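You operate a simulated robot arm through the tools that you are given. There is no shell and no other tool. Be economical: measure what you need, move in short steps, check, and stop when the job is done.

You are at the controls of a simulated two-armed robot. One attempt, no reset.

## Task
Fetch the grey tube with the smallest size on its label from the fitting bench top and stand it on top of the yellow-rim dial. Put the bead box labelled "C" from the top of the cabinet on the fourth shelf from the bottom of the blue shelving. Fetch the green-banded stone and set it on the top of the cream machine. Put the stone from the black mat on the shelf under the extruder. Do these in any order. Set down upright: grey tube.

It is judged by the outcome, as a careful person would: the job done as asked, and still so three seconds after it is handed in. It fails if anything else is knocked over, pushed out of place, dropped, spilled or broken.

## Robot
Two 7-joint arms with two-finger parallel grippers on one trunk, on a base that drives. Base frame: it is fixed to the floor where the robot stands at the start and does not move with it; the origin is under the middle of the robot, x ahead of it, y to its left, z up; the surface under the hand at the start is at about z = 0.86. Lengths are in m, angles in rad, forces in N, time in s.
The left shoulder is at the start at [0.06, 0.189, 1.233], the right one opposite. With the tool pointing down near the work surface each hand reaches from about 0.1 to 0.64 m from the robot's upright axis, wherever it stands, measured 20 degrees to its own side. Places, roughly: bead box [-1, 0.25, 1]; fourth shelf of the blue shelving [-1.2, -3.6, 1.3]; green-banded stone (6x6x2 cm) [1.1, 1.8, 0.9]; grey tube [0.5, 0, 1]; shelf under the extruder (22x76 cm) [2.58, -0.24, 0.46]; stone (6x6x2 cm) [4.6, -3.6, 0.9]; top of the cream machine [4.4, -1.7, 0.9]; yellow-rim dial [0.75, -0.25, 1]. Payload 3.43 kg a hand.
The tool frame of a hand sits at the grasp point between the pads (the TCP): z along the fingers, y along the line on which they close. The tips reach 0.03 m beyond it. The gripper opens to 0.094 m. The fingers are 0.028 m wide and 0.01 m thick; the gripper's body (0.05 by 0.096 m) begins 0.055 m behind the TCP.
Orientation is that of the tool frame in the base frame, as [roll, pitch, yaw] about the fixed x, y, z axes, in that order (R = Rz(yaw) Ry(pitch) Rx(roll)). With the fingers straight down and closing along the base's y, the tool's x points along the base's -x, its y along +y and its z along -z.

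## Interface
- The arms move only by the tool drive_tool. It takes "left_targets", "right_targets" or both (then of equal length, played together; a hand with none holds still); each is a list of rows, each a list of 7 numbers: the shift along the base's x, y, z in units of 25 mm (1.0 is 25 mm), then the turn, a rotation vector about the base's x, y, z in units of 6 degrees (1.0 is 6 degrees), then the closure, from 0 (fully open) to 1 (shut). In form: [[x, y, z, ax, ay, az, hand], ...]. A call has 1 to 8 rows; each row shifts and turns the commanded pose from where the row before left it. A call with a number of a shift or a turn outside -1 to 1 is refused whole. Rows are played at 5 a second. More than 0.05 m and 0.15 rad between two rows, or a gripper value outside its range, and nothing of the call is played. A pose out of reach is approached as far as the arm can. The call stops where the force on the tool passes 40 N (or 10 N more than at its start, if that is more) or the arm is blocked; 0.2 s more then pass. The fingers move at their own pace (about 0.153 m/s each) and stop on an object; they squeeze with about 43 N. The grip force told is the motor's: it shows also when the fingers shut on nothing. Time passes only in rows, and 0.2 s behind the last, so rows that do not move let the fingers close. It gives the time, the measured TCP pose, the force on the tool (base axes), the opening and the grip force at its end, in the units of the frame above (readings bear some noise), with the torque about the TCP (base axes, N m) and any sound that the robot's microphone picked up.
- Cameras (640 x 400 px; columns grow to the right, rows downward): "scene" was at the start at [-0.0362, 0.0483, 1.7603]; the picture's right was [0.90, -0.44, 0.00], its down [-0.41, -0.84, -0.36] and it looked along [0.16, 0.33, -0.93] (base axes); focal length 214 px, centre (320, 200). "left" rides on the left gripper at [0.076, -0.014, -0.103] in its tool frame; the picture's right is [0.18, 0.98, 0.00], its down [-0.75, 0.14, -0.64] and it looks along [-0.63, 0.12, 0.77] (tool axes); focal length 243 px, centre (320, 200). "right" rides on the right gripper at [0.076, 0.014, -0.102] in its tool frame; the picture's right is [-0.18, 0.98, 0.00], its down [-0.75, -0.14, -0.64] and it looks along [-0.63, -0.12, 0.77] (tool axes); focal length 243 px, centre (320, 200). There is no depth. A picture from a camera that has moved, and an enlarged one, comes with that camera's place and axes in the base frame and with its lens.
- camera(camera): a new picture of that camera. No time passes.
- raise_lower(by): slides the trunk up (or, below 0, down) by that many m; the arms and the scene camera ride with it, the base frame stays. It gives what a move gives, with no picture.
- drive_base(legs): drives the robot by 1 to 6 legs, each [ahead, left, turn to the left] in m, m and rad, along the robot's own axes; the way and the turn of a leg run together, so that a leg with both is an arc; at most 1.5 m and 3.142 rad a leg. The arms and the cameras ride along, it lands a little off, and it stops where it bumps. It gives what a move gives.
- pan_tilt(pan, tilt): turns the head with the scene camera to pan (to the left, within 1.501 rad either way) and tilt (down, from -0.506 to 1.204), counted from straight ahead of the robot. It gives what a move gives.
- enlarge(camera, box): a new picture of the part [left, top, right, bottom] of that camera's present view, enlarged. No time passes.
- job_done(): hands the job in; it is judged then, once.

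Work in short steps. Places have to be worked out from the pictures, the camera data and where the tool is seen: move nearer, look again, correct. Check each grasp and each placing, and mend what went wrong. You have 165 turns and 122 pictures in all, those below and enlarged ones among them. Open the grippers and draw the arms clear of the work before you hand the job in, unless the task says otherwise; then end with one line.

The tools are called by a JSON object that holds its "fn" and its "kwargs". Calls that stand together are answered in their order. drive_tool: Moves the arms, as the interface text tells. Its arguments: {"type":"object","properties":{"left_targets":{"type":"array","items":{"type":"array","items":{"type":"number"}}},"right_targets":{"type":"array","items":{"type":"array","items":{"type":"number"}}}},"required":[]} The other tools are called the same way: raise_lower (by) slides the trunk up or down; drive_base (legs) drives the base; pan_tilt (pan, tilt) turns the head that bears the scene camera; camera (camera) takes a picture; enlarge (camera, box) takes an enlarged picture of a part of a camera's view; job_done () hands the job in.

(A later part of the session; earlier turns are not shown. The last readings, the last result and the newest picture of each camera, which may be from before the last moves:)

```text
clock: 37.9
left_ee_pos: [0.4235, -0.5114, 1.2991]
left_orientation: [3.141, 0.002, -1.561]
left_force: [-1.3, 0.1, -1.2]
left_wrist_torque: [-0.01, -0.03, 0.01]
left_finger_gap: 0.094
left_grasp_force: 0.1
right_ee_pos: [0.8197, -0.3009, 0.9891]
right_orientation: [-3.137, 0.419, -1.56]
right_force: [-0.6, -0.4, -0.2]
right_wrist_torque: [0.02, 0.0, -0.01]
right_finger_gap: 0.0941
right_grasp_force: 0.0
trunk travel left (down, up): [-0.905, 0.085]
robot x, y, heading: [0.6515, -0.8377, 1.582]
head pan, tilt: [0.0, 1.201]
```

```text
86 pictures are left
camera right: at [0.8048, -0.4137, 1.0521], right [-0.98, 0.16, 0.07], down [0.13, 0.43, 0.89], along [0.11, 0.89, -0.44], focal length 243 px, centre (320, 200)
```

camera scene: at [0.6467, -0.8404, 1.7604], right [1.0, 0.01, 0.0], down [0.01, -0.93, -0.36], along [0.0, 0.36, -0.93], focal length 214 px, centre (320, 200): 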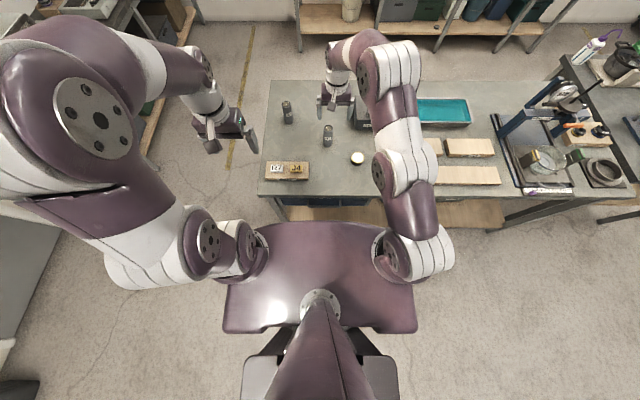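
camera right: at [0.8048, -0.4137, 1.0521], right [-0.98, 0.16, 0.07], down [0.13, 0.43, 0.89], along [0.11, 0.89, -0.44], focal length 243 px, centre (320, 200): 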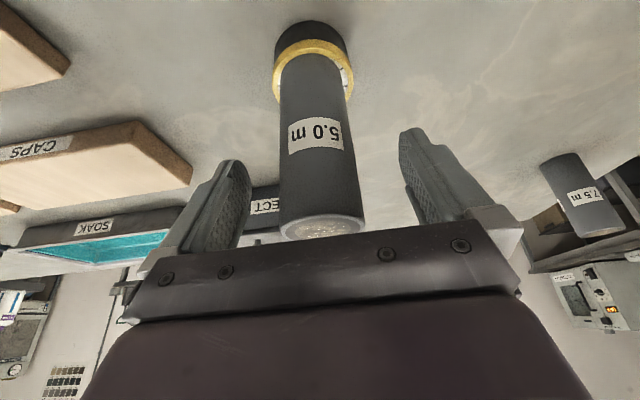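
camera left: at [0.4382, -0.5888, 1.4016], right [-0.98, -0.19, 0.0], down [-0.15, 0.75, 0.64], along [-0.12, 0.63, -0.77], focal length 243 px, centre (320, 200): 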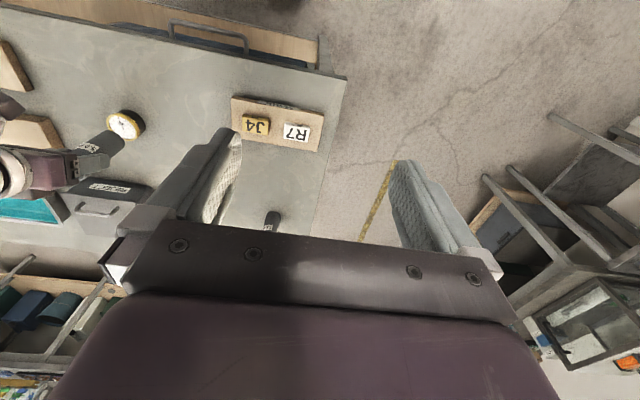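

The tube stands. Withdraw along the tool axis and undo the tilt, then check.

{"fn": "drive_tool", "kwargs": {"right_targets": [[0, -0.4, 0.9, 0, 0, 0, 0], [0, -0.4, 0.9, 0, 0, 0, 0], [0, -0.4, 0.9, 0, 0, 0, 0], [0, -0.4, 0.9, 0, 0, 0, 0], [0, -0.4, 0.9, -1, 0, 0, 0], [0, -0.4, 0.9, -1, 0, 0, 0], [0, -0.4, 0.9, -1, 0, 0, 0], [0, -0.4, 0.9, -1, 0, 0, 0]]}}

{"fn": "enlarge", "kwargs": {"camera": "scene", "box": [300, 90, 420, 190]}}

```text
clock: 39.7
left_ee_pos: [0.4237, -0.5123, 1.2996]
left_orientation: [3.141, 0.002, -1.561]
left_force: [0.6, -0.6, -0.2]
left_wrist_torque: [0.01, -0.02, 0.03]
left_finger_gap: 0.094
left_grasp_force: 0.1
right_ee_pos: [0.8204, -0.3831, 1.1728]
right_orientation: [-3.141, -0.001, -1.561]
right_force: [0.2, 0.0, 0.6]
right_wrist_torque: [0.02, 0.04, -0.04]
right_finger_gap: 0.0938
right_grasp_force: 0.0
trunk travel left (down, up): [-0.905, 0.085]
robot x, y, heading: [0.649, -0.8355, 1.582]
head pan, tilt: [0.0, 1.201]
```

```text
4.00 times, centred on (360, 140) of scene
camera zoom: at [0.6476, -0.8424, 1.7603], right [1.0, 0.01, 0.0], down [0.01, -0.93, -0.36], along [0.0, 0.36, -0.93], focal length 858 px, centre (160, 440)
```

zoom: 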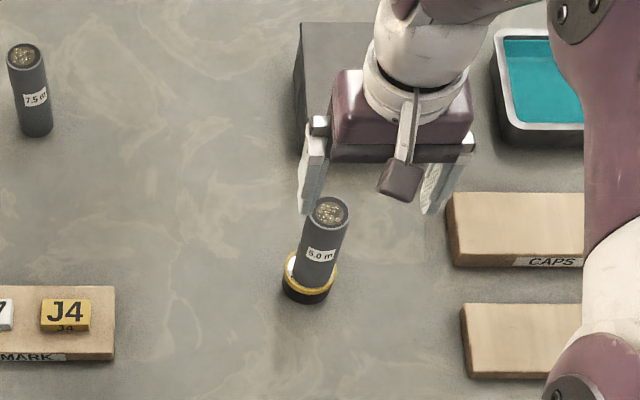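

Tube stands centred on the dial. Back off, and look left (toward -x) to plan the route.

{"fn": "drive_base", "kwargs": {"legs": [[-0.28, 0, 0]]}}

{"fn": "pan_tilt", "kwargs": {"pan": 1.4, "tilt": 0.45}}

{"fn": "camera", "kwargs": {"camera": "scene"}}

```text
clock: 41.6
left_ee_pos: [0.4251, -0.793, 1.299]
left_orientation: [-3.141, 0.001, -1.553]
left_force: [0.1, -1.3, -0.5]
left_wrist_torque: [0.03, 0.0, -0.01]
left_finger_gap: 0.094
left_grasp_force: 0.1
right_ee_pos: [0.8221, -0.66, 1.1721]
right_orientation: [3.141, -0.002, -1.554]
right_force: [0.0, 0.1, 0.0]
right_wrist_torque: [0.0, 0.03, -0.02]
right_finger_gap: 0.0941
right_grasp_force: 0.1
trunk travel left (down, up): [-0.905, 0.085]
robot x, y, heading: [0.6516, -1.1165, 1.587]
head pan, tilt: [0.0, 1.201]
```

```text
clock: 43.2
left_ee_pos: [0.4261, -0.7937, 1.2998]
left_orientation: [3.141, 0.001, -1.554]
left_force: [0.5, 0.7, -0.1]
left_wrist_torque: [0.03, 0.03, 0.0]
left_finger_gap: 0.094
left_grasp_force: 0.1
right_ee_pos: [0.8204, -0.6612, 1.1728]
right_orientation: [3.14, -0.001, -1.553]
right_force: [-0.6, 0.0, -0.3]
right_wrist_torque: [0.0, -0.04, 0.02]
right_finger_gap: 0.094
right_grasp_force: 0.2
trunk travel left (down, up): [-0.905, 0.085]
robot x, y, heading: [0.6534, -1.1145, 1.593]
head pan, tilt: [1.4, 0.45]
```

```text
84 pictures are left
camera scene: at [0.5616, -1.1648, 1.8185], right [0.15, 0.99, 0.0], down [0.43, -0.07, -0.9], along [-0.89, 0.14, -0.44], focal length 214 px, centre (320, 200)
```

scene: 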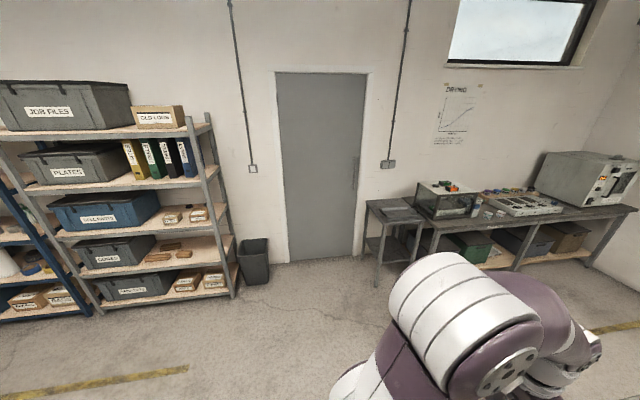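

The glass cabinet with coloured boxes on top is on the -x bench. Enlarge it.

{"fn": "enlarge", "kwargs": {"camera": "scene", "box": [360, 140, 640, 280]}}

{"fn": "enlarge", "kwargs": {"camera": "scene", "box": [400, 165, 500, 225]}}

```text
2.29 times, centred on (500, 210) of scene
camera zoom: at [0.5616, -1.1648, 1.8185], right [0.15, 0.99, 0.0], down [0.43, -0.07, -0.9], along [-0.89, 0.14, -0.44], focal length 490 px, centre (-91, 177)
```

zoom: 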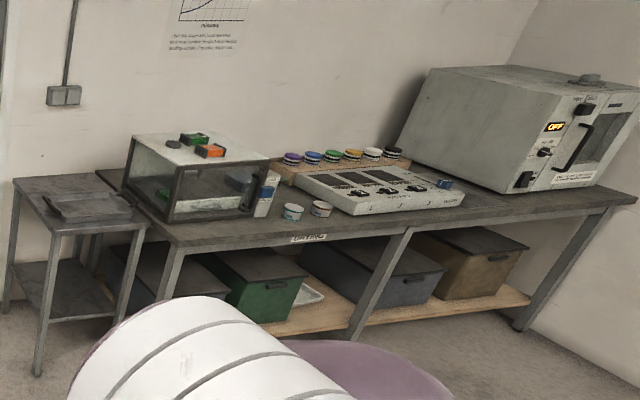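

```text
6.40 times, centred on (450, 195) of scene
camera zoom: at [0.5616, -1.1648, 1.8185], right [0.15, 0.99, 0.0], down [0.43, -0.07, -0.9], along [-0.89, 0.14, -0.44], focal length 1373 px, centre (-512, 232)
```

zoom: 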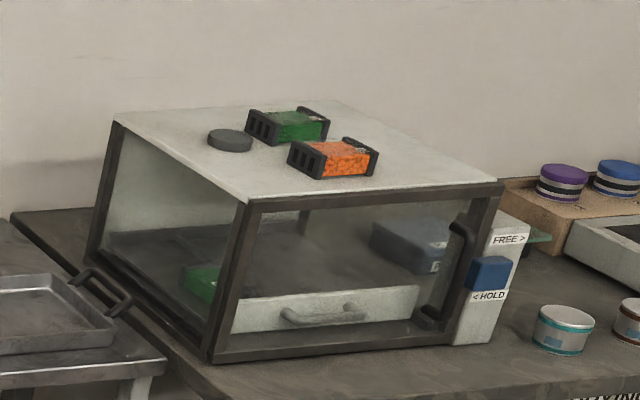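

Two bead boxes (green, orange) sit on the cabinet top. Drive round to face it, stopping short at about (-0.25, 0.28).

{"fn": "drive_base", "kwargs": {"legs": [[0, 0, 1.55], [0.9, 0, 0], [0, -1.4, 0]]}}

{"fn": "pan_tilt", "kwargs": {"pan": 0.0, "tilt": 0.85}}

{"fn": "camera", "kwargs": {"camera": "scene"}}

{"fn": "camera", "kwargs": {"camera": "left"}}

```text
clock: 58.1
left_ee_pos: [-0.5884, 0.0437, 1.2993]
left_orientation: [3.14, 0.002, 0.026]
left_force: [-0.3, -0.5, -0.2]
left_wrist_torque: [0.04, 0.0, -0.01]
left_finger_gap: 0.0942
left_grasp_force: 0.0
right_ee_pos: [-0.7242, 0.438, 1.1728]
right_orientation: [3.141, 0.0, 0.025]
right_force: [0.0, -0.3, 0.2]
right_wrist_torque: [0.03, -0.05, 0.03]
right_finger_gap: 0.0939
right_grasp_force: 0.0
trunk travel left (down, up): [-0.905, 0.085]
robot x, y, heading: [-0.267, 0.2739, -3.112]
head pan, tilt: [1.4, 0.45]
```

```text
clock: 59.7
left_ee_pos: [-0.5881, 0.0437, 1.2985]
left_orientation: [-3.142, 0.001, 0.025]
left_force: [0.1, -0.5, 0.8]
left_wrist_torque: [0.02, 0.01, -0.02]
left_finger_gap: 0.094
left_grasp_force: 0.1
right_ee_pos: [-0.724, 0.4374, 1.1729]
right_orientation: [-3.141, -0.001, 0.026]
right_force: [-1.0, -0.4, 0.1]
right_wrist_torque: [-0.01, 0.01, -0.02]
right_finger_gap: 0.094
right_grasp_force: 0.0
trunk travel left (down, up): [-0.905, 0.085]
robot x, y, heading: [-0.266, 0.2753, -3.116]
head pan, tilt: [0.0, 0.85]
```

```text
81 pictures are left
camera scene: at [-0.2862, 0.2712, 1.7841], right [-0.03, 1.0, 0.0], down [0.75, 0.02, -0.66], along [-0.66, -0.02, -0.75], focal length 214 px, centre (320, 200)
```

scene: 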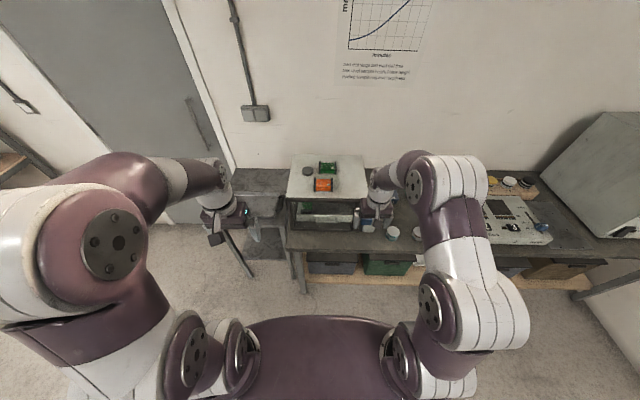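

```text
80 pictures are left
camera left: at [-0.5125, 0.059, 1.4017], right [0.21, -0.98, 0.0], down [-0.75, -0.16, 0.64], along [-0.63, -0.13, -0.77], focal length 243 px, centre (320, 200)
```

left: 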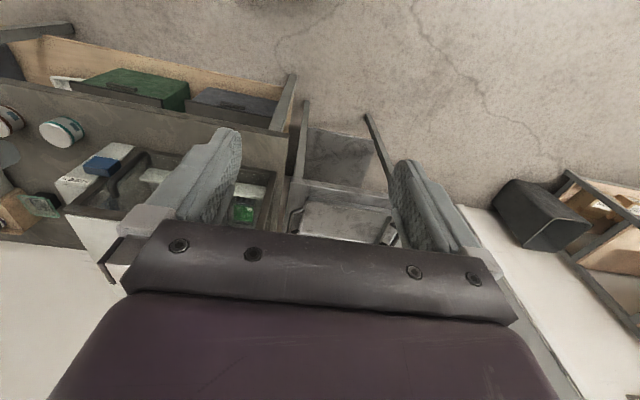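

{"fn": "enlarge", "kwargs": {"camera": "scene", "box": [270, 140, 390, 240]}}

{"fn": "enlarge", "kwargs": {"camera": "scene", "box": [295, 155, 345, 195]}}

```text
4.00 times, centred on (330, 190) of scene
camera zoom: at [-0.2862, 0.2712, 1.7841], right [-0.03, 1.0, 0.0], down [0.75, 0.02, -0.66], along [-0.66, -0.02, -0.75], focal length 858 px, centre (280, 240)
```

zoom: 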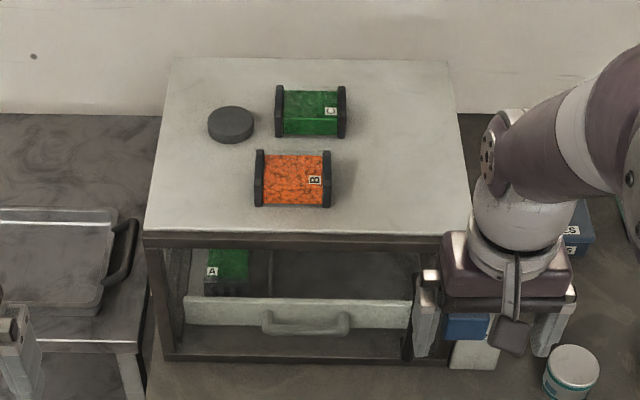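

```text
10.00 times, centred on (320, 175) of scene
camera zoom: at [-0.2862, 0.2712, 1.7841], right [-0.03, 1.0, 0.0], down [0.75, 0.02, -0.66], along [-0.66, -0.02, -0.75], focal length 2145 px, centre (320, 450)
```

zoom: 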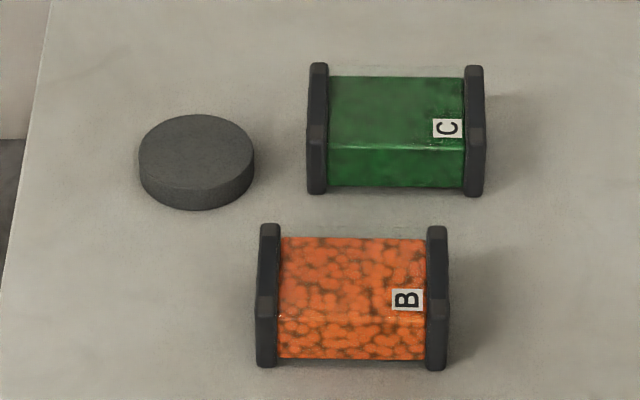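

C is the green box at about (-1.08,0.287), cabinet top z≈1.095; B sits 6 cm nearer. I'll grip C along y with a 24° forward tilt using the left arm: line up the base, raise the trunk, and tuck the right hand.

{"fn": "drive_tool", "kwargs": {"right_targets": [[1, 0, 1, 0, 0, 0, 0], [1, 0, 1, 0, 0, 0, 0], [1, 0, 1, 0, 0, 0, 0], [1, 0, 1, 0, 0, 0, 0], [1, 0, 1, 0, 0, 0, 0]]}}

{"fn": "drive_base", "kwargs": {"legs": [[0, -0.2, -0.028], [0.1, 0, 0]]}}

{"fn": "raise_lower", "kwargs": {"by": 0.08}}

{"fn": "enlarge", "kwargs": {"camera": "scene", "box": [220, 130, 380, 230]}}

```text
clock: 60.9
left_ee_pos: [-0.5858, 0.0446, 1.2996]
left_orientation: [-3.142, 0.003, 0.026]
left_force: [-0.8, 1.2, -0.2]
left_wrist_torque: [-0.02, 0.0, -0.01]
left_finger_gap: 0.0942
left_grasp_force: 0.0
right_ee_pos: [-0.598, 0.4392, 1.2969]
right_orientation: [-3.14, 0.002, 0.027]
right_force: [0.1, 0.0, -0.8]
right_wrist_torque: [-0.01, 0.03, -0.01]
right_finger_gap: 0.0941
right_grasp_force: 0.1
trunk travel left (down, up): [-0.905, 0.085]
robot x, y, heading: [-0.2653, 0.277, -3.116]
head pan, tilt: [0.0, 0.85]
```

```text
clock: 63.2
left_ee_pos: [-0.6932, 0.2579, 1.2998]
left_orientation: [3.141, 0.005, -0.003]
left_force: [0.4, 0.7, 0.3]
left_wrist_torque: [-0.01, 0.0, -0.02]
left_finger_gap: 0.094
left_grasp_force: 0.1
right_ee_pos: [-0.6946, 0.654, 1.2972]
right_orientation: [3.14, 0.002, -0.003]
right_force: [-0.3, 0.7, -0.1]
right_wrist_torque: [-0.01, 0.01, 0.0]
right_finger_gap: 0.0943
right_grasp_force: 0.1
trunk travel left (down, up): [-0.905, 0.085]
robot x, y, heading: [-0.3682, 0.4775, 3.142]
head pan, tilt: [0.0, 0.85]
```

```text
clock: 64.4
left_ee_pos: [-0.6951, 0.2562, 1.3812]
left_orientation: [3.14, 0.004, -0.003]
left_force: [0.1, -0.2, 0.6]
left_wrist_torque: [0.0, 0.0, 0.0]
left_finger_gap: 0.094
left_grasp_force: 0.0
right_ee_pos: [-0.695, 0.6527, 1.3763]
right_orientation: [-3.141, 0.002, -0.004]
right_force: [-0.1, -0.8, 0.8]
right_wrist_torque: [-0.01, 0.0, 0.02]
right_finger_gap: 0.0939
right_grasp_force: 0.1
trunk travel left (down, up): [-0.985, 0.005]
robot x, y, heading: [-0.369, 0.4801, 3.138]
head pan, tilt: [0.0, 0.85]
```

```text
4.00 times, centred on (300, 180) of scene
camera zoom: at [-0.3857, 0.475, 1.864], right [0.0, 1.0, 0.0], down [0.75, 0.0, -0.66], along [-0.66, 0.0, -0.75], focal length 858 px, centre (400, 280)
```

zoom: 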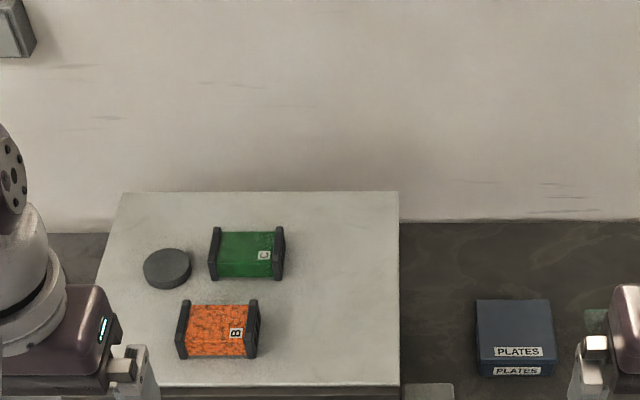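

C's centre ≈ (-1.085,0.291). Tilt the left hand forward 24° and move toward above C.

{"fn": "drive_tool", "kwargs": {"left_targets": [[-1, 0.17, 0, 0, 1, 0, 0], [-1, 0.17, 0, 0, 1, 0, 0], [-1, 0.17, 0, 0, 1, 0, 0], [-1, 0.17, -0.5, 0, 1, 0, 0], [-1, 0.17, -0.5, 0, 0, 0, 0], [-1, 0.17, -0.5, 0, 0, 0, 0], [-1, 0.17, -0.5, 0, 0, 0, 0], [-1, 0.17, -0.5, 0, 0, 0, 0]]}}

{"fn": "camera", "kwargs": {"camera": "left"}}

```text
clock: 66.2
left_ee_pos: [-0.8994, 0.2925, 1.3183]
left_orientation: [3.14, 0.42, -0.003]
left_force: [-0.1, -0.4, -0.2]
left_wrist_torque: [0.0, -0.03, 0.01]
left_finger_gap: 0.0939
left_grasp_force: 0.0
right_ee_pos: [-0.6991, 0.653, 1.3772]
right_orientation: [3.141, -0.001, -0.004]
right_force: [-1.5, 0.1, 0.1]
right_wrist_torque: [0.02, -0.01, -0.03]
right_finger_gap: 0.0939
right_grasp_force: 0.0
trunk travel left (down, up): [-0.985, 0.005]
robot x, y, heading: [-0.3659, 0.4783, 3.138]
head pan, tilt: [0.0, 0.85]
```

```text
76 pictures are left
camera left: at [-0.7892, 0.3047, 1.3802], right [0.16, -0.98, -0.07], down [-0.43, -0.14, 0.89], along [-0.89, -0.12, -0.44], focal length 243 px, centre (320, 200)
```

left: 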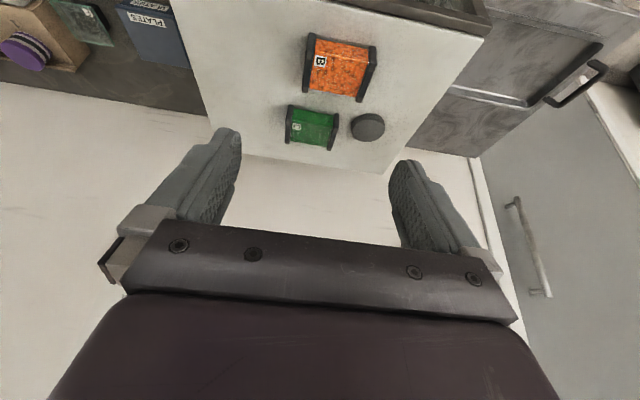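

Estimate C centre (-1.08,0.289). Advance to just above it at z≈1.20.

{"fn": "drive_tool", "kwargs": {"left_targets": [[-1, -0.02, -0.4, 0, 0, 0, 0], [-1, -0.02, -0.6, 0, 0, 0, 0], [-1, -0.02, -0.7, 0, 0, 0, 0], [-1, -0.02, -0.7, 0, 0, 0, 0], [-1, -0.02, -0.7, 0, 0, 0, 0], [-1, -0.02, -0.7, 0, 0, 0, 0], [-1, -0.02, -0.7, 0, 0, 0, 0], [0, 0, 0, 0, 0, 0, 0]]}}

{"fn": "camera", "kwargs": {"camera": "left"}}

{"fn": "enlarge", "kwargs": {"camera": "scene", "box": [220, 130, 380, 230]}}

```text
clock: 68.0
left_ee_pos: [-1.0708, 0.2877, 1.2046]
left_orientation: [3.139, 0.421, -0.005]
left_force: [-0.7, -0.4, -0.1]
left_wrist_torque: [-0.01, 0.0, -0.03]
left_finger_gap: 0.094
left_grasp_force: 0.1
right_ee_pos: [-0.6964, 0.6515, 1.3762]
right_orientation: [3.142, 0.0, -0.004]
right_force: [-0.4, -0.3, -0.7]
right_wrist_torque: [0.0, 0.02, 0.02]
right_finger_gap: 0.0939
right_grasp_force: 0.0
trunk travel left (down, up): [-0.985, 0.005]
robot x, y, heading: [-0.3677, 0.4759, 3.14]
head pan, tilt: [0.0, 0.85]
```

```text
75 pictures are left
camera left: at [-0.9597, 0.2998, 1.2667], right [0.16, -0.98, -0.07], down [-0.43, -0.14, 0.89], along [-0.89, -0.12, -0.44], focal length 243 px, centre (320, 200)
```

left: 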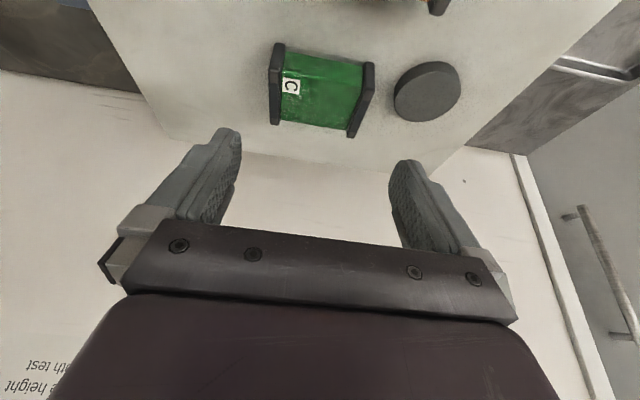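

```text
4.00 times, centred on (300, 180) of scene
camera zoom: at [-0.3872, 0.475, 1.8641], right [0.0, 1.0, 0.0], down [0.75, 0.0, -0.66], along [-0.66, 0.0, -0.75], focal length 858 px, centre (400, 280)
```

zoom: 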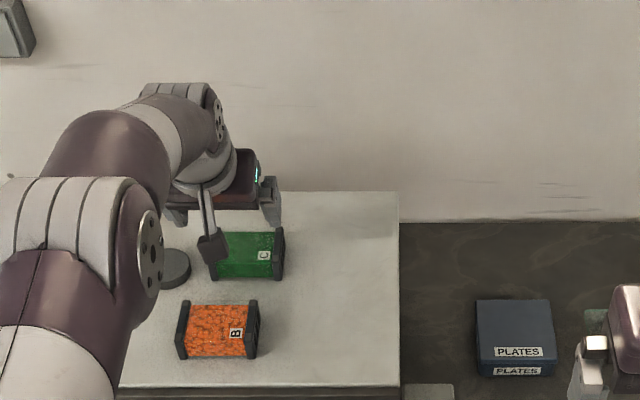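

Aligned laterally to ~2 mm. Drop to z≈1.155 and check finger clearance against the caps.

{"fn": "drive_tool", "kwargs": {"left_targets": [[-0.25, 0.07, -0.6, 0, 0, 0, 0], [-0.25, 0, -0.6, 0, 0, 0, 0], [0, 0, -0.7, 0, 0, 0, 0], [0, 0, 0, 0, 0, 0, 0]]}}

{"fn": "camera", "kwargs": {"camera": "left"}}

```text
clock: 69.0
left_ee_pos: [-1.0816, 0.2883, 1.1555]
left_orientation: [3.141, 0.421, -0.004]
left_force: [0.0, 0.4, 0.3]
left_wrist_torque: [0.0, 0.04, 0.01]
left_finger_gap: 0.0941
left_grasp_force: 0.1
right_ee_pos: [-0.6977, 0.652, 1.3771]
right_orientation: [-3.141, 0.0, -0.003]
right_force: [0.5, -0.6, -0.1]
right_wrist_torque: [0.03, -0.02, -0.04]
right_finger_gap: 0.0939
right_grasp_force: 0.0
trunk travel left (down, up): [-0.985, 0.005]
robot x, y, heading: [-0.3688, 0.4756, 3.137]
head pan, tilt: [0.0, 0.85]
```

```text
73 pictures are left
camera left: at [-0.9716, 0.3011, 1.2174], right [0.16, -0.98, -0.07], down [-0.43, -0.14, 0.89], along [-0.89, -0.12, -0.44], focal length 243 px, centre (320, 200)
```

left: 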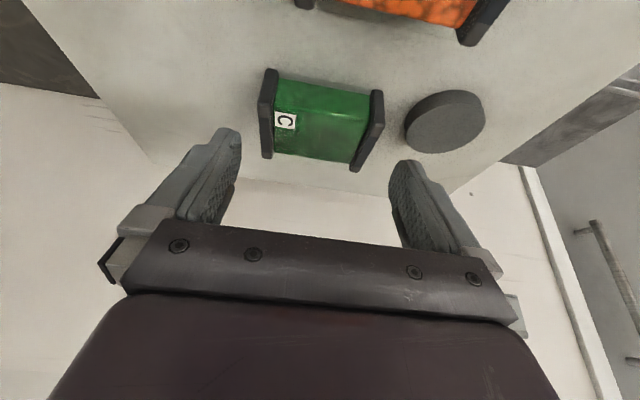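

Descend to about z 1.137 with a tiny +y correction, watching the force.

{"fn": "drive_tool", "kwargs": {"left_targets": [[0.15, 0.09, -0.25, 0, 0, 0, 0], [0, 0, -0.25, 0, 0, 0, 0], [0, 0, -0.25, 0, 0, 0, 0], [0, 0, 0, 0, 0, 0, 0]]}}

{"fn": "camera", "kwargs": {"camera": "left"}}

```text
clock: 70.0
left_ee_pos: [-1.0801, 0.2907, 1.1392]
left_orientation: [3.139, 0.422, -0.006]
left_force: [0.5, 0.2, 0.3]
left_wrist_torque: [0.04, 0.02, -0.04]
left_finger_gap: 0.094
left_grasp_force: 0.1
right_ee_pos: [-0.6966, 0.6537, 1.3762]
right_orientation: [-3.14, -0.002, -0.004]
right_force: [-0.2, 0.0, 0.4]
right_wrist_torque: [0.0, -0.01, -0.02]
right_finger_gap: 0.0942
right_grasp_force: 0.1
trunk travel left (down, up): [-0.985, 0.005]
robot x, y, heading: [-0.3694, 0.4785, 3.138]
head pan, tilt: [0.0, 0.85]
```

```text
72 pictures are left
camera left: at [-0.9689, 0.304, 1.2005], right [0.16, -0.98, -0.07], down [-0.43, -0.14, 0.89], along [-0.89, -0.12, -0.44], focal length 243 px, centre (320, 200)
```

left: 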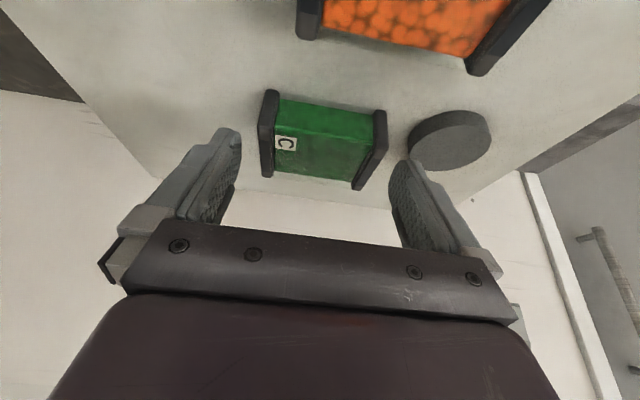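

Triangulating between views, the box is really lower/farther: centre ≈(-1.107,0.287,1.085), length ≈0.088. Raise a little, move further in with slightly more tilt, and recheck.

{"fn": "drive_tool", "kwargs": {"left_targets": [[0, 0, 0.8, 0, 0, 0, 0], [-0.5, -0.05, 0, 0, 1, 0, 0], [-0.5, 0, 0, 0, 0, 0, 0], [0, 0, 0, 0, 0, 0, 0]]}}

{"fn": "camera", "kwargs": {"camera": "left"}}

{"fn": "enlarge", "kwargs": {"camera": "scene", "box": [250, 160, 310, 210]}}

```text
clock: 71.0
left_ee_pos: [-1.1061, 0.2902, 1.1591]
left_orientation: [3.141, 0.528, -0.006]
left_force: [0.4, -0.7, -0.2]
left_wrist_torque: [0.02, -0.01, 0.01]
left_finger_gap: 0.0939
left_grasp_force: 0.0
right_ee_pos: [-0.6964, 0.6526, 1.378]
right_orientation: [-3.141, 0.001, -0.003]
right_force: [0.7, -0.2, -1.2]
right_wrist_torque: [-0.02, 0.02, 0.01]
right_finger_gap: 0.094
right_grasp_force: 0.0
trunk travel left (down, up): [-0.985, 0.005]
robot x, y, heading: [-0.3664, 0.4788, 3.139]
head pan, tilt: [0.0, 0.85]
```

```text
71 pictures are left
camera left: at [-0.9884, 0.3028, 1.2088], right [0.16, -0.98, -0.09], down [-0.33, -0.14, 0.93], along [-0.93, -0.12, -0.35], focal length 243 px, centre (320, 200)
```

left: 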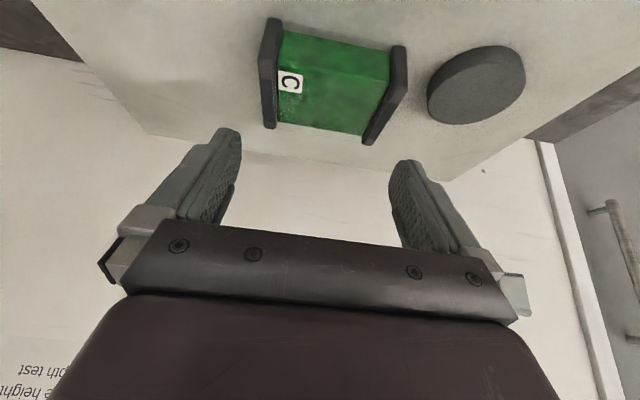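

```text
8.00 times, centred on (280, 185) of scene
camera zoom: at [-0.3875, 0.4751, 1.8641], right [0.0, 1.0, 0.0], down [0.75, 0.0, -0.66], along [-0.66, 0.0, -0.75], focal length 1716 px, centre (640, 320)
```

zoom: 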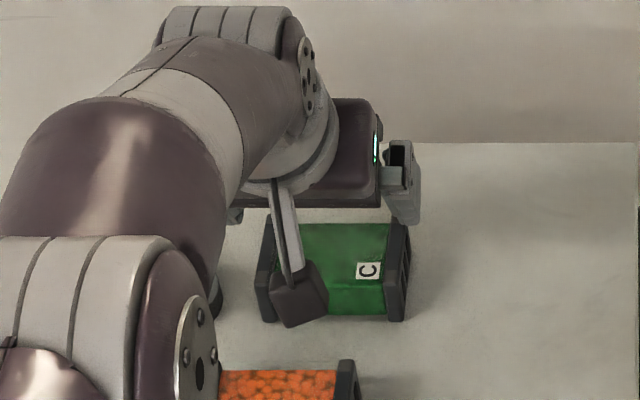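

Box centre ≈(-1.098,0.289,1.09). Ease back 15 mm in x and lower to z≈1.126; check centring at the fingertips.

{"fn": "drive_tool", "kwargs": {"left_targets": [[0.6, 0, -0.3, 0, 0, 0, 0], [0, 0, -0.5, 0, 0, 0, 0], [0, 0, -0.5, 0, 0, 0, 0], [0, 0, 0, 0, 0, 0, 0]]}}

{"fn": "camera", "kwargs": {"camera": "left"}}

```text
clock: 72.0
left_ee_pos: [-1.0902, 0.289, 1.1273]
left_orientation: [3.137, 0.528, -0.005]
left_force: [-0.4, -0.1, -0.6]
left_wrist_torque: [0.03, -0.01, 0.03]
left_finger_gap: 0.0938
left_grasp_force: 0.1
right_ee_pos: [-0.6967, 0.6528, 1.3762]
right_orientation: [-3.141, 0.0, -0.004]
right_force: [-0.2, 0.4, 0.4]
right_wrist_torque: [0.02, 0.0, 0.03]
right_finger_gap: 0.094
right_grasp_force: 0.1
trunk travel left (down, up): [-0.985, 0.005]
robot x, y, heading: [-0.3669, 0.4792, 3.14]
head pan, tilt: [0.0, 0.85]
```

```text
69 pictures are left
camera left: at [-0.9722, 0.3013, 1.1781], right [0.16, -0.98, -0.09], down [-0.33, -0.14, 0.93], along [-0.93, -0.12, -0.35], focal length 243 px, centre (320, 200)
```

left: 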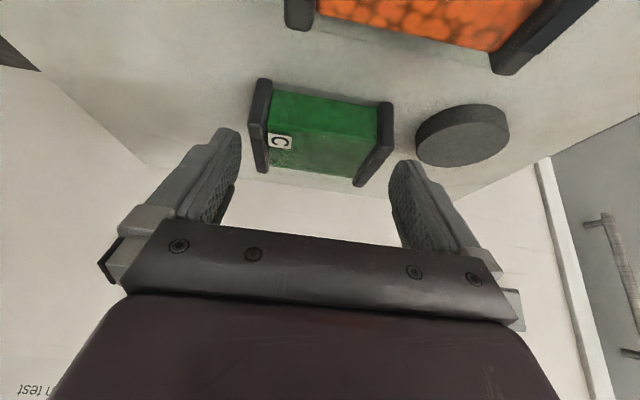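

Centred to about a millimetre. Descend the last 19 mm gently.

{"fn": "drive_tool", "kwargs": {"left_targets": [[0, 0, -0.25, 0, 0, 0, 0], [0, 0.03, -0.25, 0, 0, 0, 0], [0, 0, -0.22, 0, 0, 0, 0], [0, 0, 0, 0, 0, 0, 0]]}}

{"fn": "camera", "kwargs": {"camera": "left"}}

```text
clock: 73.0
left_ee_pos: [-1.0898, 0.2883, 1.1094]
left_orientation: [3.139, 0.525, -0.005]
left_force: [-0.3, 0.2, -0.9]
left_wrist_torque: [-0.02, -0.03, 0.0]
left_finger_gap: 0.0941
left_grasp_force: 0.0
right_ee_pos: [-0.6967, 0.6518, 1.3784]
right_orientation: [-3.141, 0.0, -0.005]
right_force: [0.5, 0.0, -0.5]
right_wrist_torque: [-0.01, -0.01, 0.0]
right_finger_gap: 0.094
right_grasp_force: 0.0
trunk travel left (down, up): [-0.985, 0.005]
robot x, y, heading: [-0.3689, 0.4758, 3.135]
head pan, tilt: [0.0, 0.85]
```

```text
68 pictures are left
camera left: at [-0.9725, 0.3025, 1.1588], right [0.16, -0.98, -0.09], down [-0.33, -0.14, 0.93], along [-0.93, -0.12, -0.35], focal length 243 px, centre (320, 200)
```

left: 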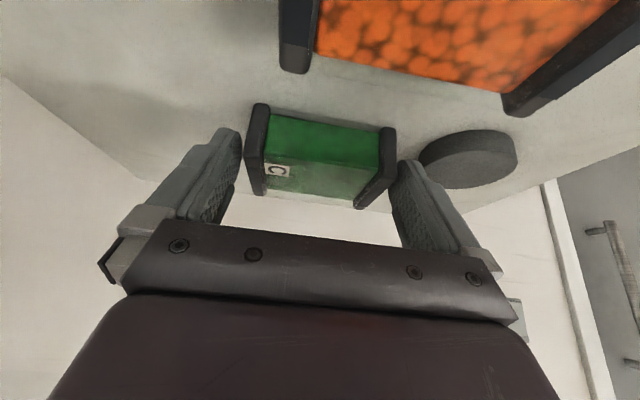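

The fingers straddle the box with no contact. Close now.

{"fn": "drive_tool", "kwargs": {"left_targets": [[0, 0, 0, 0, 0, 0, 0.3], [0, 0, 0, 0, 0, 0, 1], [0, 0, 0, 0, 0, 0, 1], [0, 0, 0, 0, 0, 0, 1]]}}

{"fn": "camera", "kwargs": {"camera": "left"}}

```text
clock: 74.0
left_ee_pos: [-1.0904, 0.2895, 1.1087]
left_orientation: [3.139, 0.525, -0.004]
left_force: [-0.4, 0.3, 0.3]
left_wrist_torque: [0.05, 0.04, 0.05]
left_finger_gap: 0.0871
left_grasp_force: 43.4
right_ee_pos: [-0.6973, 0.6535, 1.3766]
right_orientation: [3.141, 0.0, -0.002]
right_force: [0.5, -0.4, 0.2]
right_wrist_torque: [0.02, 0.04, 0.0]
right_finger_gap: 0.0939
right_grasp_force: 0.1
trunk travel left (down, up): [-0.985, 0.005]
robot x, y, heading: [-0.3714, 0.4778, 3.141]
head pan, tilt: [0.0, 0.85]
```

```text
67 pictures are left
camera left: at [-0.9725, 0.3025, 1.1589], right [0.16, -0.98, -0.09], down [-0.33, -0.14, 0.93], along [-0.93, -0.12, -0.35], focal length 243 px, centre (320, 200)
```

left: 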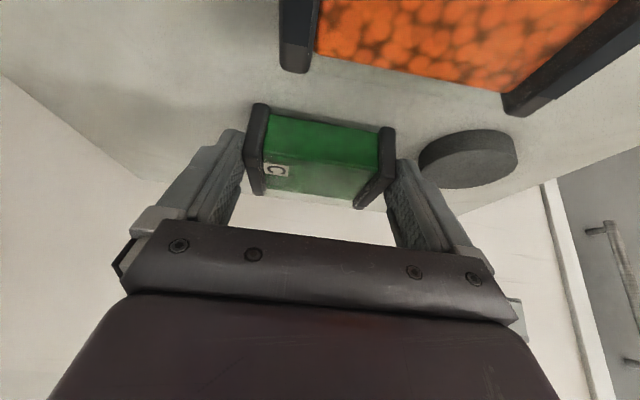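

Gripped at 87 mm. Lift straight up 10 cm and check.

{"fn": "drive_tool", "kwargs": {"left_targets": [[0, 0, 0.3, 0, 0, 0, 1], [0, 0, 0.6, 0, 0, 0, 1], [0, 0, 0.9, 0, 0, 0, 1], [0, 0, 1, 0, 0, 0, 1], [0, 0, 1, 0, 0, 0, 1]]}}

{"fn": "camera", "kwargs": {"camera": "left"}}

```text
clock: 75.2
left_ee_pos: [-1.0886, 0.2913, 1.2031]
left_orientation: [3.141, 0.525, -0.005]
left_force: [0.1, -0.2, -1.1]
left_wrist_torque: [0.02, -0.07, 0.0]
left_finger_gap: 0.0874
left_grasp_force: 43.7
right_ee_pos: [-0.6963, 0.6529, 1.3768]
right_orientation: [3.14, 0.0, -0.002]
right_force: [0.0, 0.5, -0.4]
right_wrist_torque: [-0.01, -0.01, 0.01]
right_finger_gap: 0.094
right_grasp_force: 0.1
trunk travel left (down, up): [-0.985, 0.005]
robot x, y, heading: [-0.3661, 0.4766, 3.139]
head pan, tilt: [0.0, 0.85]
```

```text
66 pictures are left
camera left: at [-0.9715, 0.3043, 1.2529], right [0.16, -0.98, -0.09], down [-0.33, -0.14, 0.93], along [-0.93, -0.12, -0.35], focal length 243 px, centre (320, 200)
```

left: 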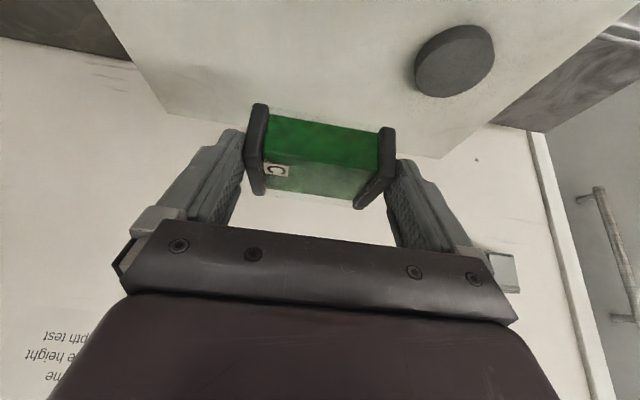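

Held well. Draw the arm back and up, then strafe along the open lane to face the blue shelving.

{"fn": "drive_tool", "kwargs": {"left_targets": [[0.5, 0, 1, 0, 0, 0, 1], [1, 0, 1, 0, 0, 0, 1], [1, 0, 1, 0, 0, 0, 1], [1, 0, 1, 0, 0, 0, 1], [1, 0, 0.5, 0, 0, 0, 1], [1, 0, 0, 0, 0, 0, 1], [1, 0, 0, 0, 0, 0, 1], [1, 0, 0, 0, 0, 0, 1]]}}

{"fn": "drive_base", "kwargs": {"legs": [[-0.1, 0, 0], [0, 1.5, 0], [0, 1.5, 0], [0, 0.85, 0]]}}

{"fn": "pan_tilt", "kwargs": {"pan": 0.0, "tilt": 0.5}}

{"fn": "camera", "kwargs": {"camera": "scene"}}

```text
clock: 77.0
left_ee_pos: [-0.8974, 0.2917, 1.3153]
left_orientation: [3.137, 0.526, -0.005]
left_force: [0.4, 2.0, -1.2]
left_wrist_torque: [0.01, -0.05, 0.0]
left_finger_gap: 0.0872
left_grasp_force: 42.6
right_ee_pos: [-0.695, 0.6537, 1.377]
right_orientation: [-3.141, 0.002, -0.004]
right_force: [0.6, -0.4, 0.5]
right_wrist_torque: [-0.02, 0.02, -0.01]
right_finger_gap: 0.0938
right_grasp_force: 0.1
trunk travel left (down, up): [-0.985, 0.005]
robot x, y, heading: [-0.3675, 0.4799, 3.138]
head pan, tilt: [0.0, 0.85]
```

```text
clock: 96.0
left_ee_pos: [-0.7239, -3.4927, 1.3157]
left_orientation: [3.138, 0.524, 0.037]
left_force: [-0.4, 0.0, -1.9]
left_wrist_torque: [0.02, -0.05, 0.03]
left_finger_gap: 0.0871
left_grasp_force: 42.7
right_ee_pos: [-0.5377, -3.1247, 1.377]
right_orientation: [-3.141, -0.001, 0.038]
right_force: [-0.1, 0.0, 0.7]
right_wrist_torque: [0.01, 0.02, 0.01]
right_finger_gap: 0.0941
right_grasp_force: 0.1
trunk travel left (down, up): [-0.985, 0.005]
robot x, y, heading: [-0.2018, -3.2836, -3.104]
head pan, tilt: [0.0, 0.85]
```

```text
clock: 96.8
left_ee_pos: [-0.7247, -3.4947, 1.3153]
left_orientation: [3.141, 0.526, 0.039]
left_force: [-0.2, -0.4, -1.3]
left_wrist_torque: [0.01, -0.04, -0.03]
left_finger_gap: 0.0873
left_grasp_force: 43.6
right_ee_pos: [-0.5378, -3.1261, 1.3759]
right_orientation: [-3.141, -0.001, 0.037]
right_force: [-0.1, -0.3, 0.2]
right_wrist_torque: [0.01, -0.03, 0.01]
right_finger_gap: 0.0939
right_grasp_force: 0.0
trunk travel left (down, up): [-0.985, 0.005]
robot x, y, heading: [-0.1996, -3.2894, -3.108]
head pan, tilt: [0.0, 0.499]
```

```text
65 pictures are left
camera scene: at [-0.2335, -3.2914, 1.8939], right [-0.04, 1.0, 0.0], down [0.48, 0.02, -0.88], along [-0.88, -0.03, -0.48], focal length 214 px, centre (320, 200)
```

scene: 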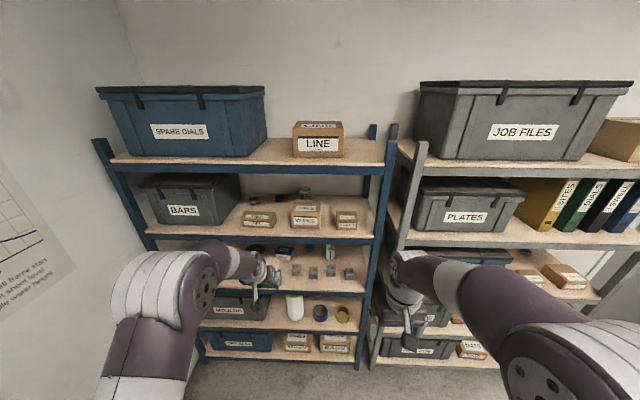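

The fourth shelf from the bottom (second from the top) carries BARS and small wood boxes. Enlarge to find free space.

{"fn": "enlarge", "kwargs": {"camera": "scene", "box": [120, 130, 400, 260]}}

{"fn": "enlarge", "kwargs": {"camera": "scene", "box": [220, 170, 400, 370]}}

```text
2.29 times, centred on (260, 195) of scene
camera zoom: at [-0.2335, -3.2914, 1.8939], right [-0.04, 1.0, 0.0], down [0.48, 0.02, -0.88], along [-0.88, -0.03, -0.48], focal length 490 px, centre (457, 211)
```

zoom: 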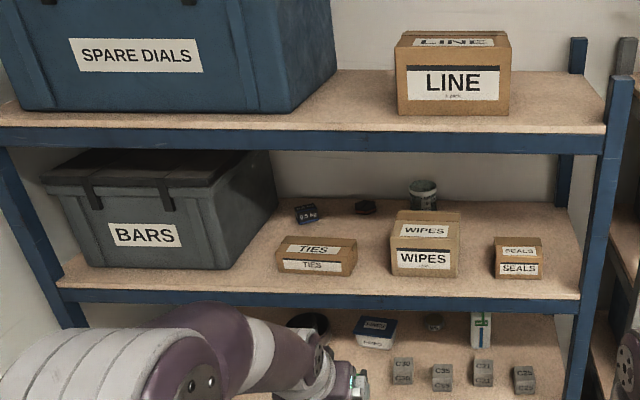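

```text
2.00 times, centred on (310, 270) of scene
camera zoom: at [-0.2335, -3.2914, 1.8939], right [-0.04, 1.0, 0.0], down [0.48, 0.02, -0.88], along [-0.88, -0.03, -0.48], focal length 429 px, centre (340, 60)
```

zoom: 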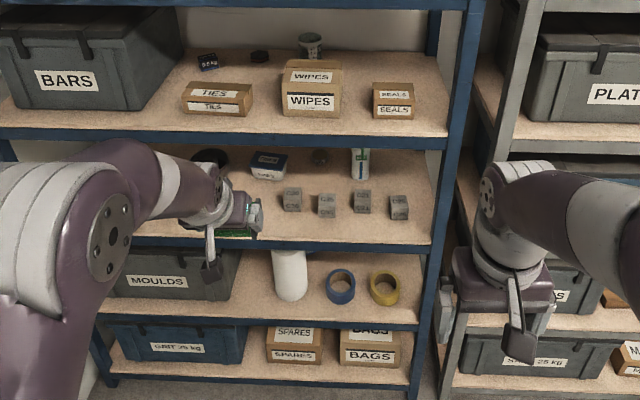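

Shelf 4 top z≈1.24, front edge x≈-1.05, with a ~7 cm strip free ahead of the small boxes. I'll set C there before the TIES–WIPES gap (y≈-3.507). Drive closer, straightening the heading.

{"fn": "drive_base", "kwargs": {"legs": [[0, 0, -0.036], [0.22, 0, 0]]}}

{"fn": "camera", "kwargs": {"camera": "scene"}}

{"fn": "camera", "kwargs": {"camera": "left"}}

```text
clock: 98.9
left_ee_pos: [-0.9472, -3.48, 1.3174]
left_orientation: [3.141, 0.528, 0.009]
left_force: [0.5, 0.2, -1.7]
left_wrist_torque: [0.0, -0.02, 0.0]
left_finger_gap: 0.0872
left_grasp_force: 43.3
right_ee_pos: [-0.7497, -3.1185, 1.3782]
right_orientation: [-3.14, 0.003, 0.01]
right_force: [-0.3, 0.9, 0.2]
right_wrist_torque: [0.02, 0.04, 0.01]
right_finger_gap: 0.0942
right_grasp_force: 0.1
trunk travel left (down, up): [-0.985, 0.005]
robot x, y, heading: [-0.4197, -3.2878, -3.134]
head pan, tilt: [0.0, 0.499]
```

```text
62 pictures are left
camera scene: at [-0.4492, -3.2913, 1.8942], right [-0.01, 1.0, 0.0], down [0.48, 0.01, -0.88], along [-0.88, -0.01, -0.48], focal length 214 px, centre (320, 200)
```

scene: 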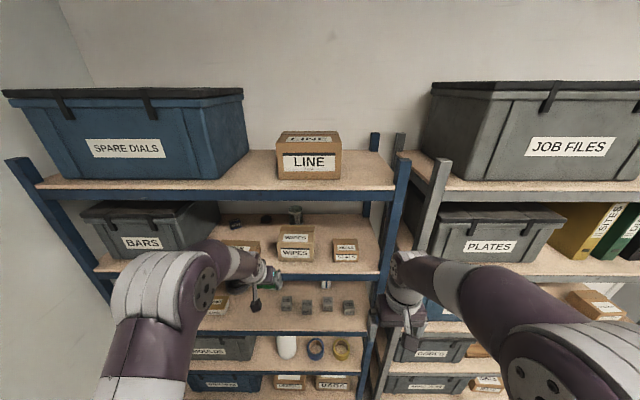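

```text
61 pictures are left
camera left: at [-0.83, -3.4666, 1.3672], right [0.17, -0.98, -0.09], down [-0.33, -0.14, 0.93], along [-0.93, -0.13, -0.34], focal length 243 px, centre (320, 200)
```

left: 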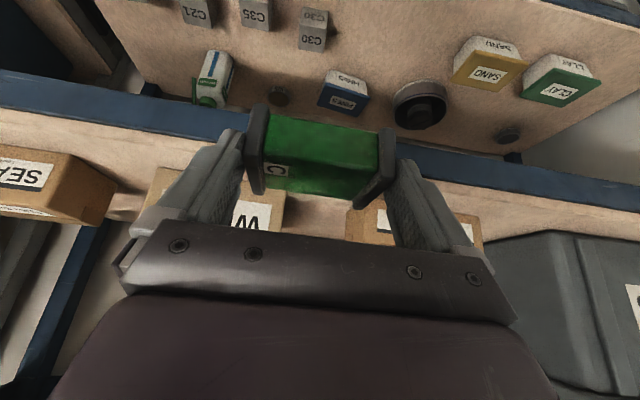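

Gap centre y≈-3.503, box fronts at x≈-1.13 or beyond, edge at -1.052. Move the box in to TCP x≈-1.087 above the strip.

{"fn": "drive_tool", "kwargs": {"left_targets": [[-0.93, -0.2, 0, 0, 0, 0, 1], [-0.93, -0.2, 0, 0, 0, 0, 1], [-0.93, -0.2, 0, 0, 0, 0, 1], [-0.93, -0.2, 0, 0, 0, 0, 1], [-0.93, -0.1, 0, 0, 0, 0, 1], [-0.93, 0, 0, 0, 0, 0, 1], [0, 0, -0.5, 0, 0, 0, 1], [0, 0, 0, 0, 0, 0, 1]]}}

{"fn": "camera", "kwargs": {"camera": "left"}}

{"fn": "enlarge", "kwargs": {"camera": "scene", "box": [200, 200, 380, 300]}}

```text
clock: 100.7
left_ee_pos: [-1.0886, -3.502, 1.3075]
left_orientation: [3.14, 0.534, 0.011]
left_force: [-3.2, -1.8, 19.6]
left_wrist_torque: [0.79, 0.16, 0.19]
left_finger_gap: 0.0872
left_grasp_force: 42.9
right_ee_pos: [-0.7528, -3.1175, 1.3781]
right_orientation: [-3.14, 0.002, 0.011]
right_force: [-0.2, 0.0, -0.3]
right_wrist_torque: [-0.01, 0.02, -0.05]
right_finger_gap: 0.0939
right_grasp_force: 0.0
trunk travel left (down, up): [-0.985, 0.005]
robot x, y, heading: [-0.4245, -3.2878, -3.13]
head pan, tilt: [0.0, 0.499]
```

```text
60 pictures are left
camera left: at [-0.9715, -3.4878, 1.3577], right [0.17, -0.98, -0.09], down [-0.32, -0.14, 0.94], along [-0.93, -0.13, -0.34], focal length 243 px, centre (320, 200)
```

left: 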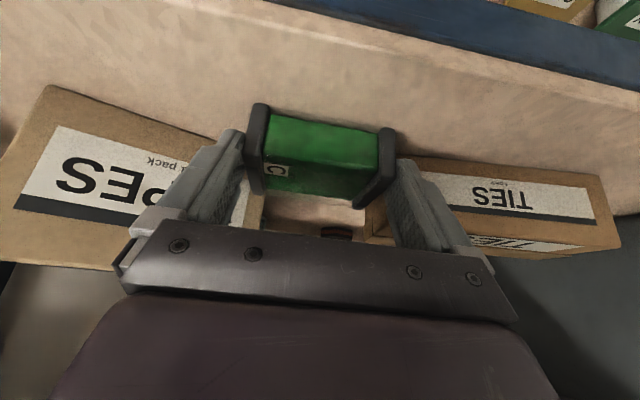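

```text
3.56 times, centred on (290, 250) of scene
camera zoom: at [-0.4521, -3.2908, 1.8944], right [-0.01, 1.0, 0.0], down [0.48, 0.0, -0.88], along [-0.88, -0.01, -0.48], focal length 763 px, centre (427, 22)
```

zoom: 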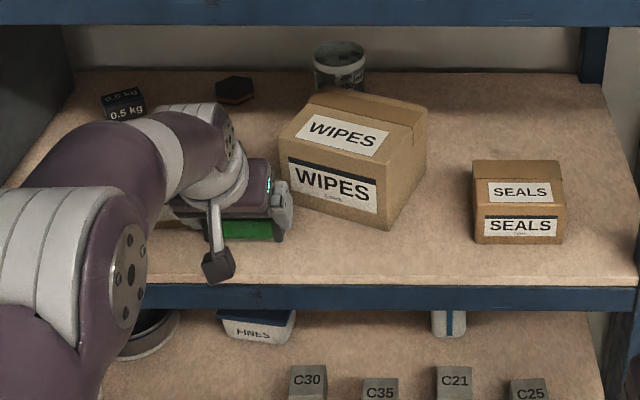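

The WIPES box has been nudged askew — the strip is shallower than I judged. Lift off and back straight out first, then look.

{"fn": "drive_tool", "kwargs": {"left_targets": [[0, 0, 0.6, 0, 0, 0, 1], [0.3, -0.1, 0.3, 0, 0, 0, 1], [0.8, 0, 0.3, 0, 0, 0, 1], [1, 0, 0, 0, 0, 0, 1], [1, 0, 0, 0, 0, 0, 1], [1, 0, 0, 0, 0, 0, 1], [1, 0, 0, 0, 0, 0, 1]]}}

{"fn": "enlarge", "kwargs": {"camera": "scene", "box": [200, 200, 380, 300]}}

{"fn": "camera", "kwargs": {"camera": "left"}}

```text
clock: 102.3
left_ee_pos: [-0.9626, -3.5044, 1.3348]
left_orientation: [3.138, 0.527, 0.007]
left_force: [0.0, -0.3, -2.0]
left_wrist_torque: [-0.02, -0.07, 0.01]
left_finger_gap: 0.0873
left_grasp_force: 42.9
right_ee_pos: [-0.7524, -3.1168, 1.3773]
right_orientation: [3.141, 0.002, 0.011]
right_force: [0.0, 0.0, 0.8]
right_wrist_torque: [0.02, 0.04, -0.01]
right_finger_gap: 0.094
right_grasp_force: 0.0
trunk travel left (down, up): [-0.985, 0.005]
robot x, y, heading: [-0.4258, -3.2905, -3.132]
head pan, tilt: [0.0, 0.499]
```

```text
3.56 times, centred on (290, 250) of scene
camera zoom: at [-0.4531, -3.291, 1.894], right [-0.01, 1.0, 0.0], down [0.48, 0.0, -0.88], along [-0.88, -0.01, -0.48], focal length 763 px, centre (427, 22)
```

zoom: 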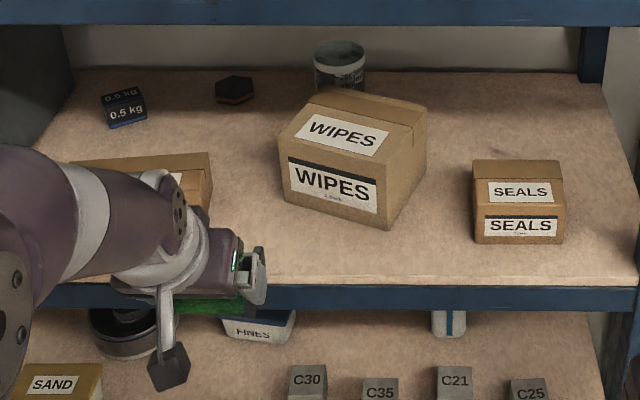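

```text
57 pictures are left
camera left: at [-0.8446, -3.4899, 1.3852], right [0.17, -0.98, -0.09], down [-0.33, -0.14, 0.93], along [-0.93, -0.13, -0.35], focal length 243 px, centre (320, 200)
```

left: 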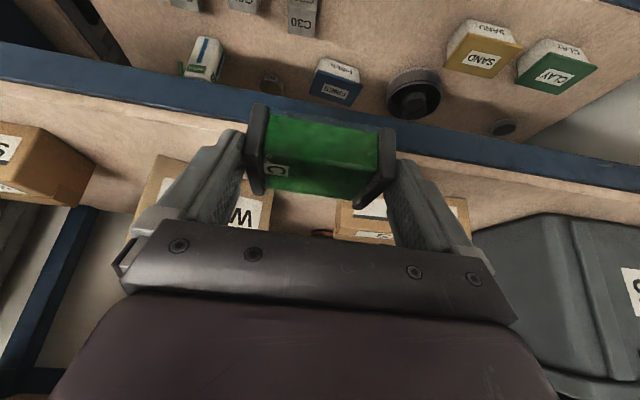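

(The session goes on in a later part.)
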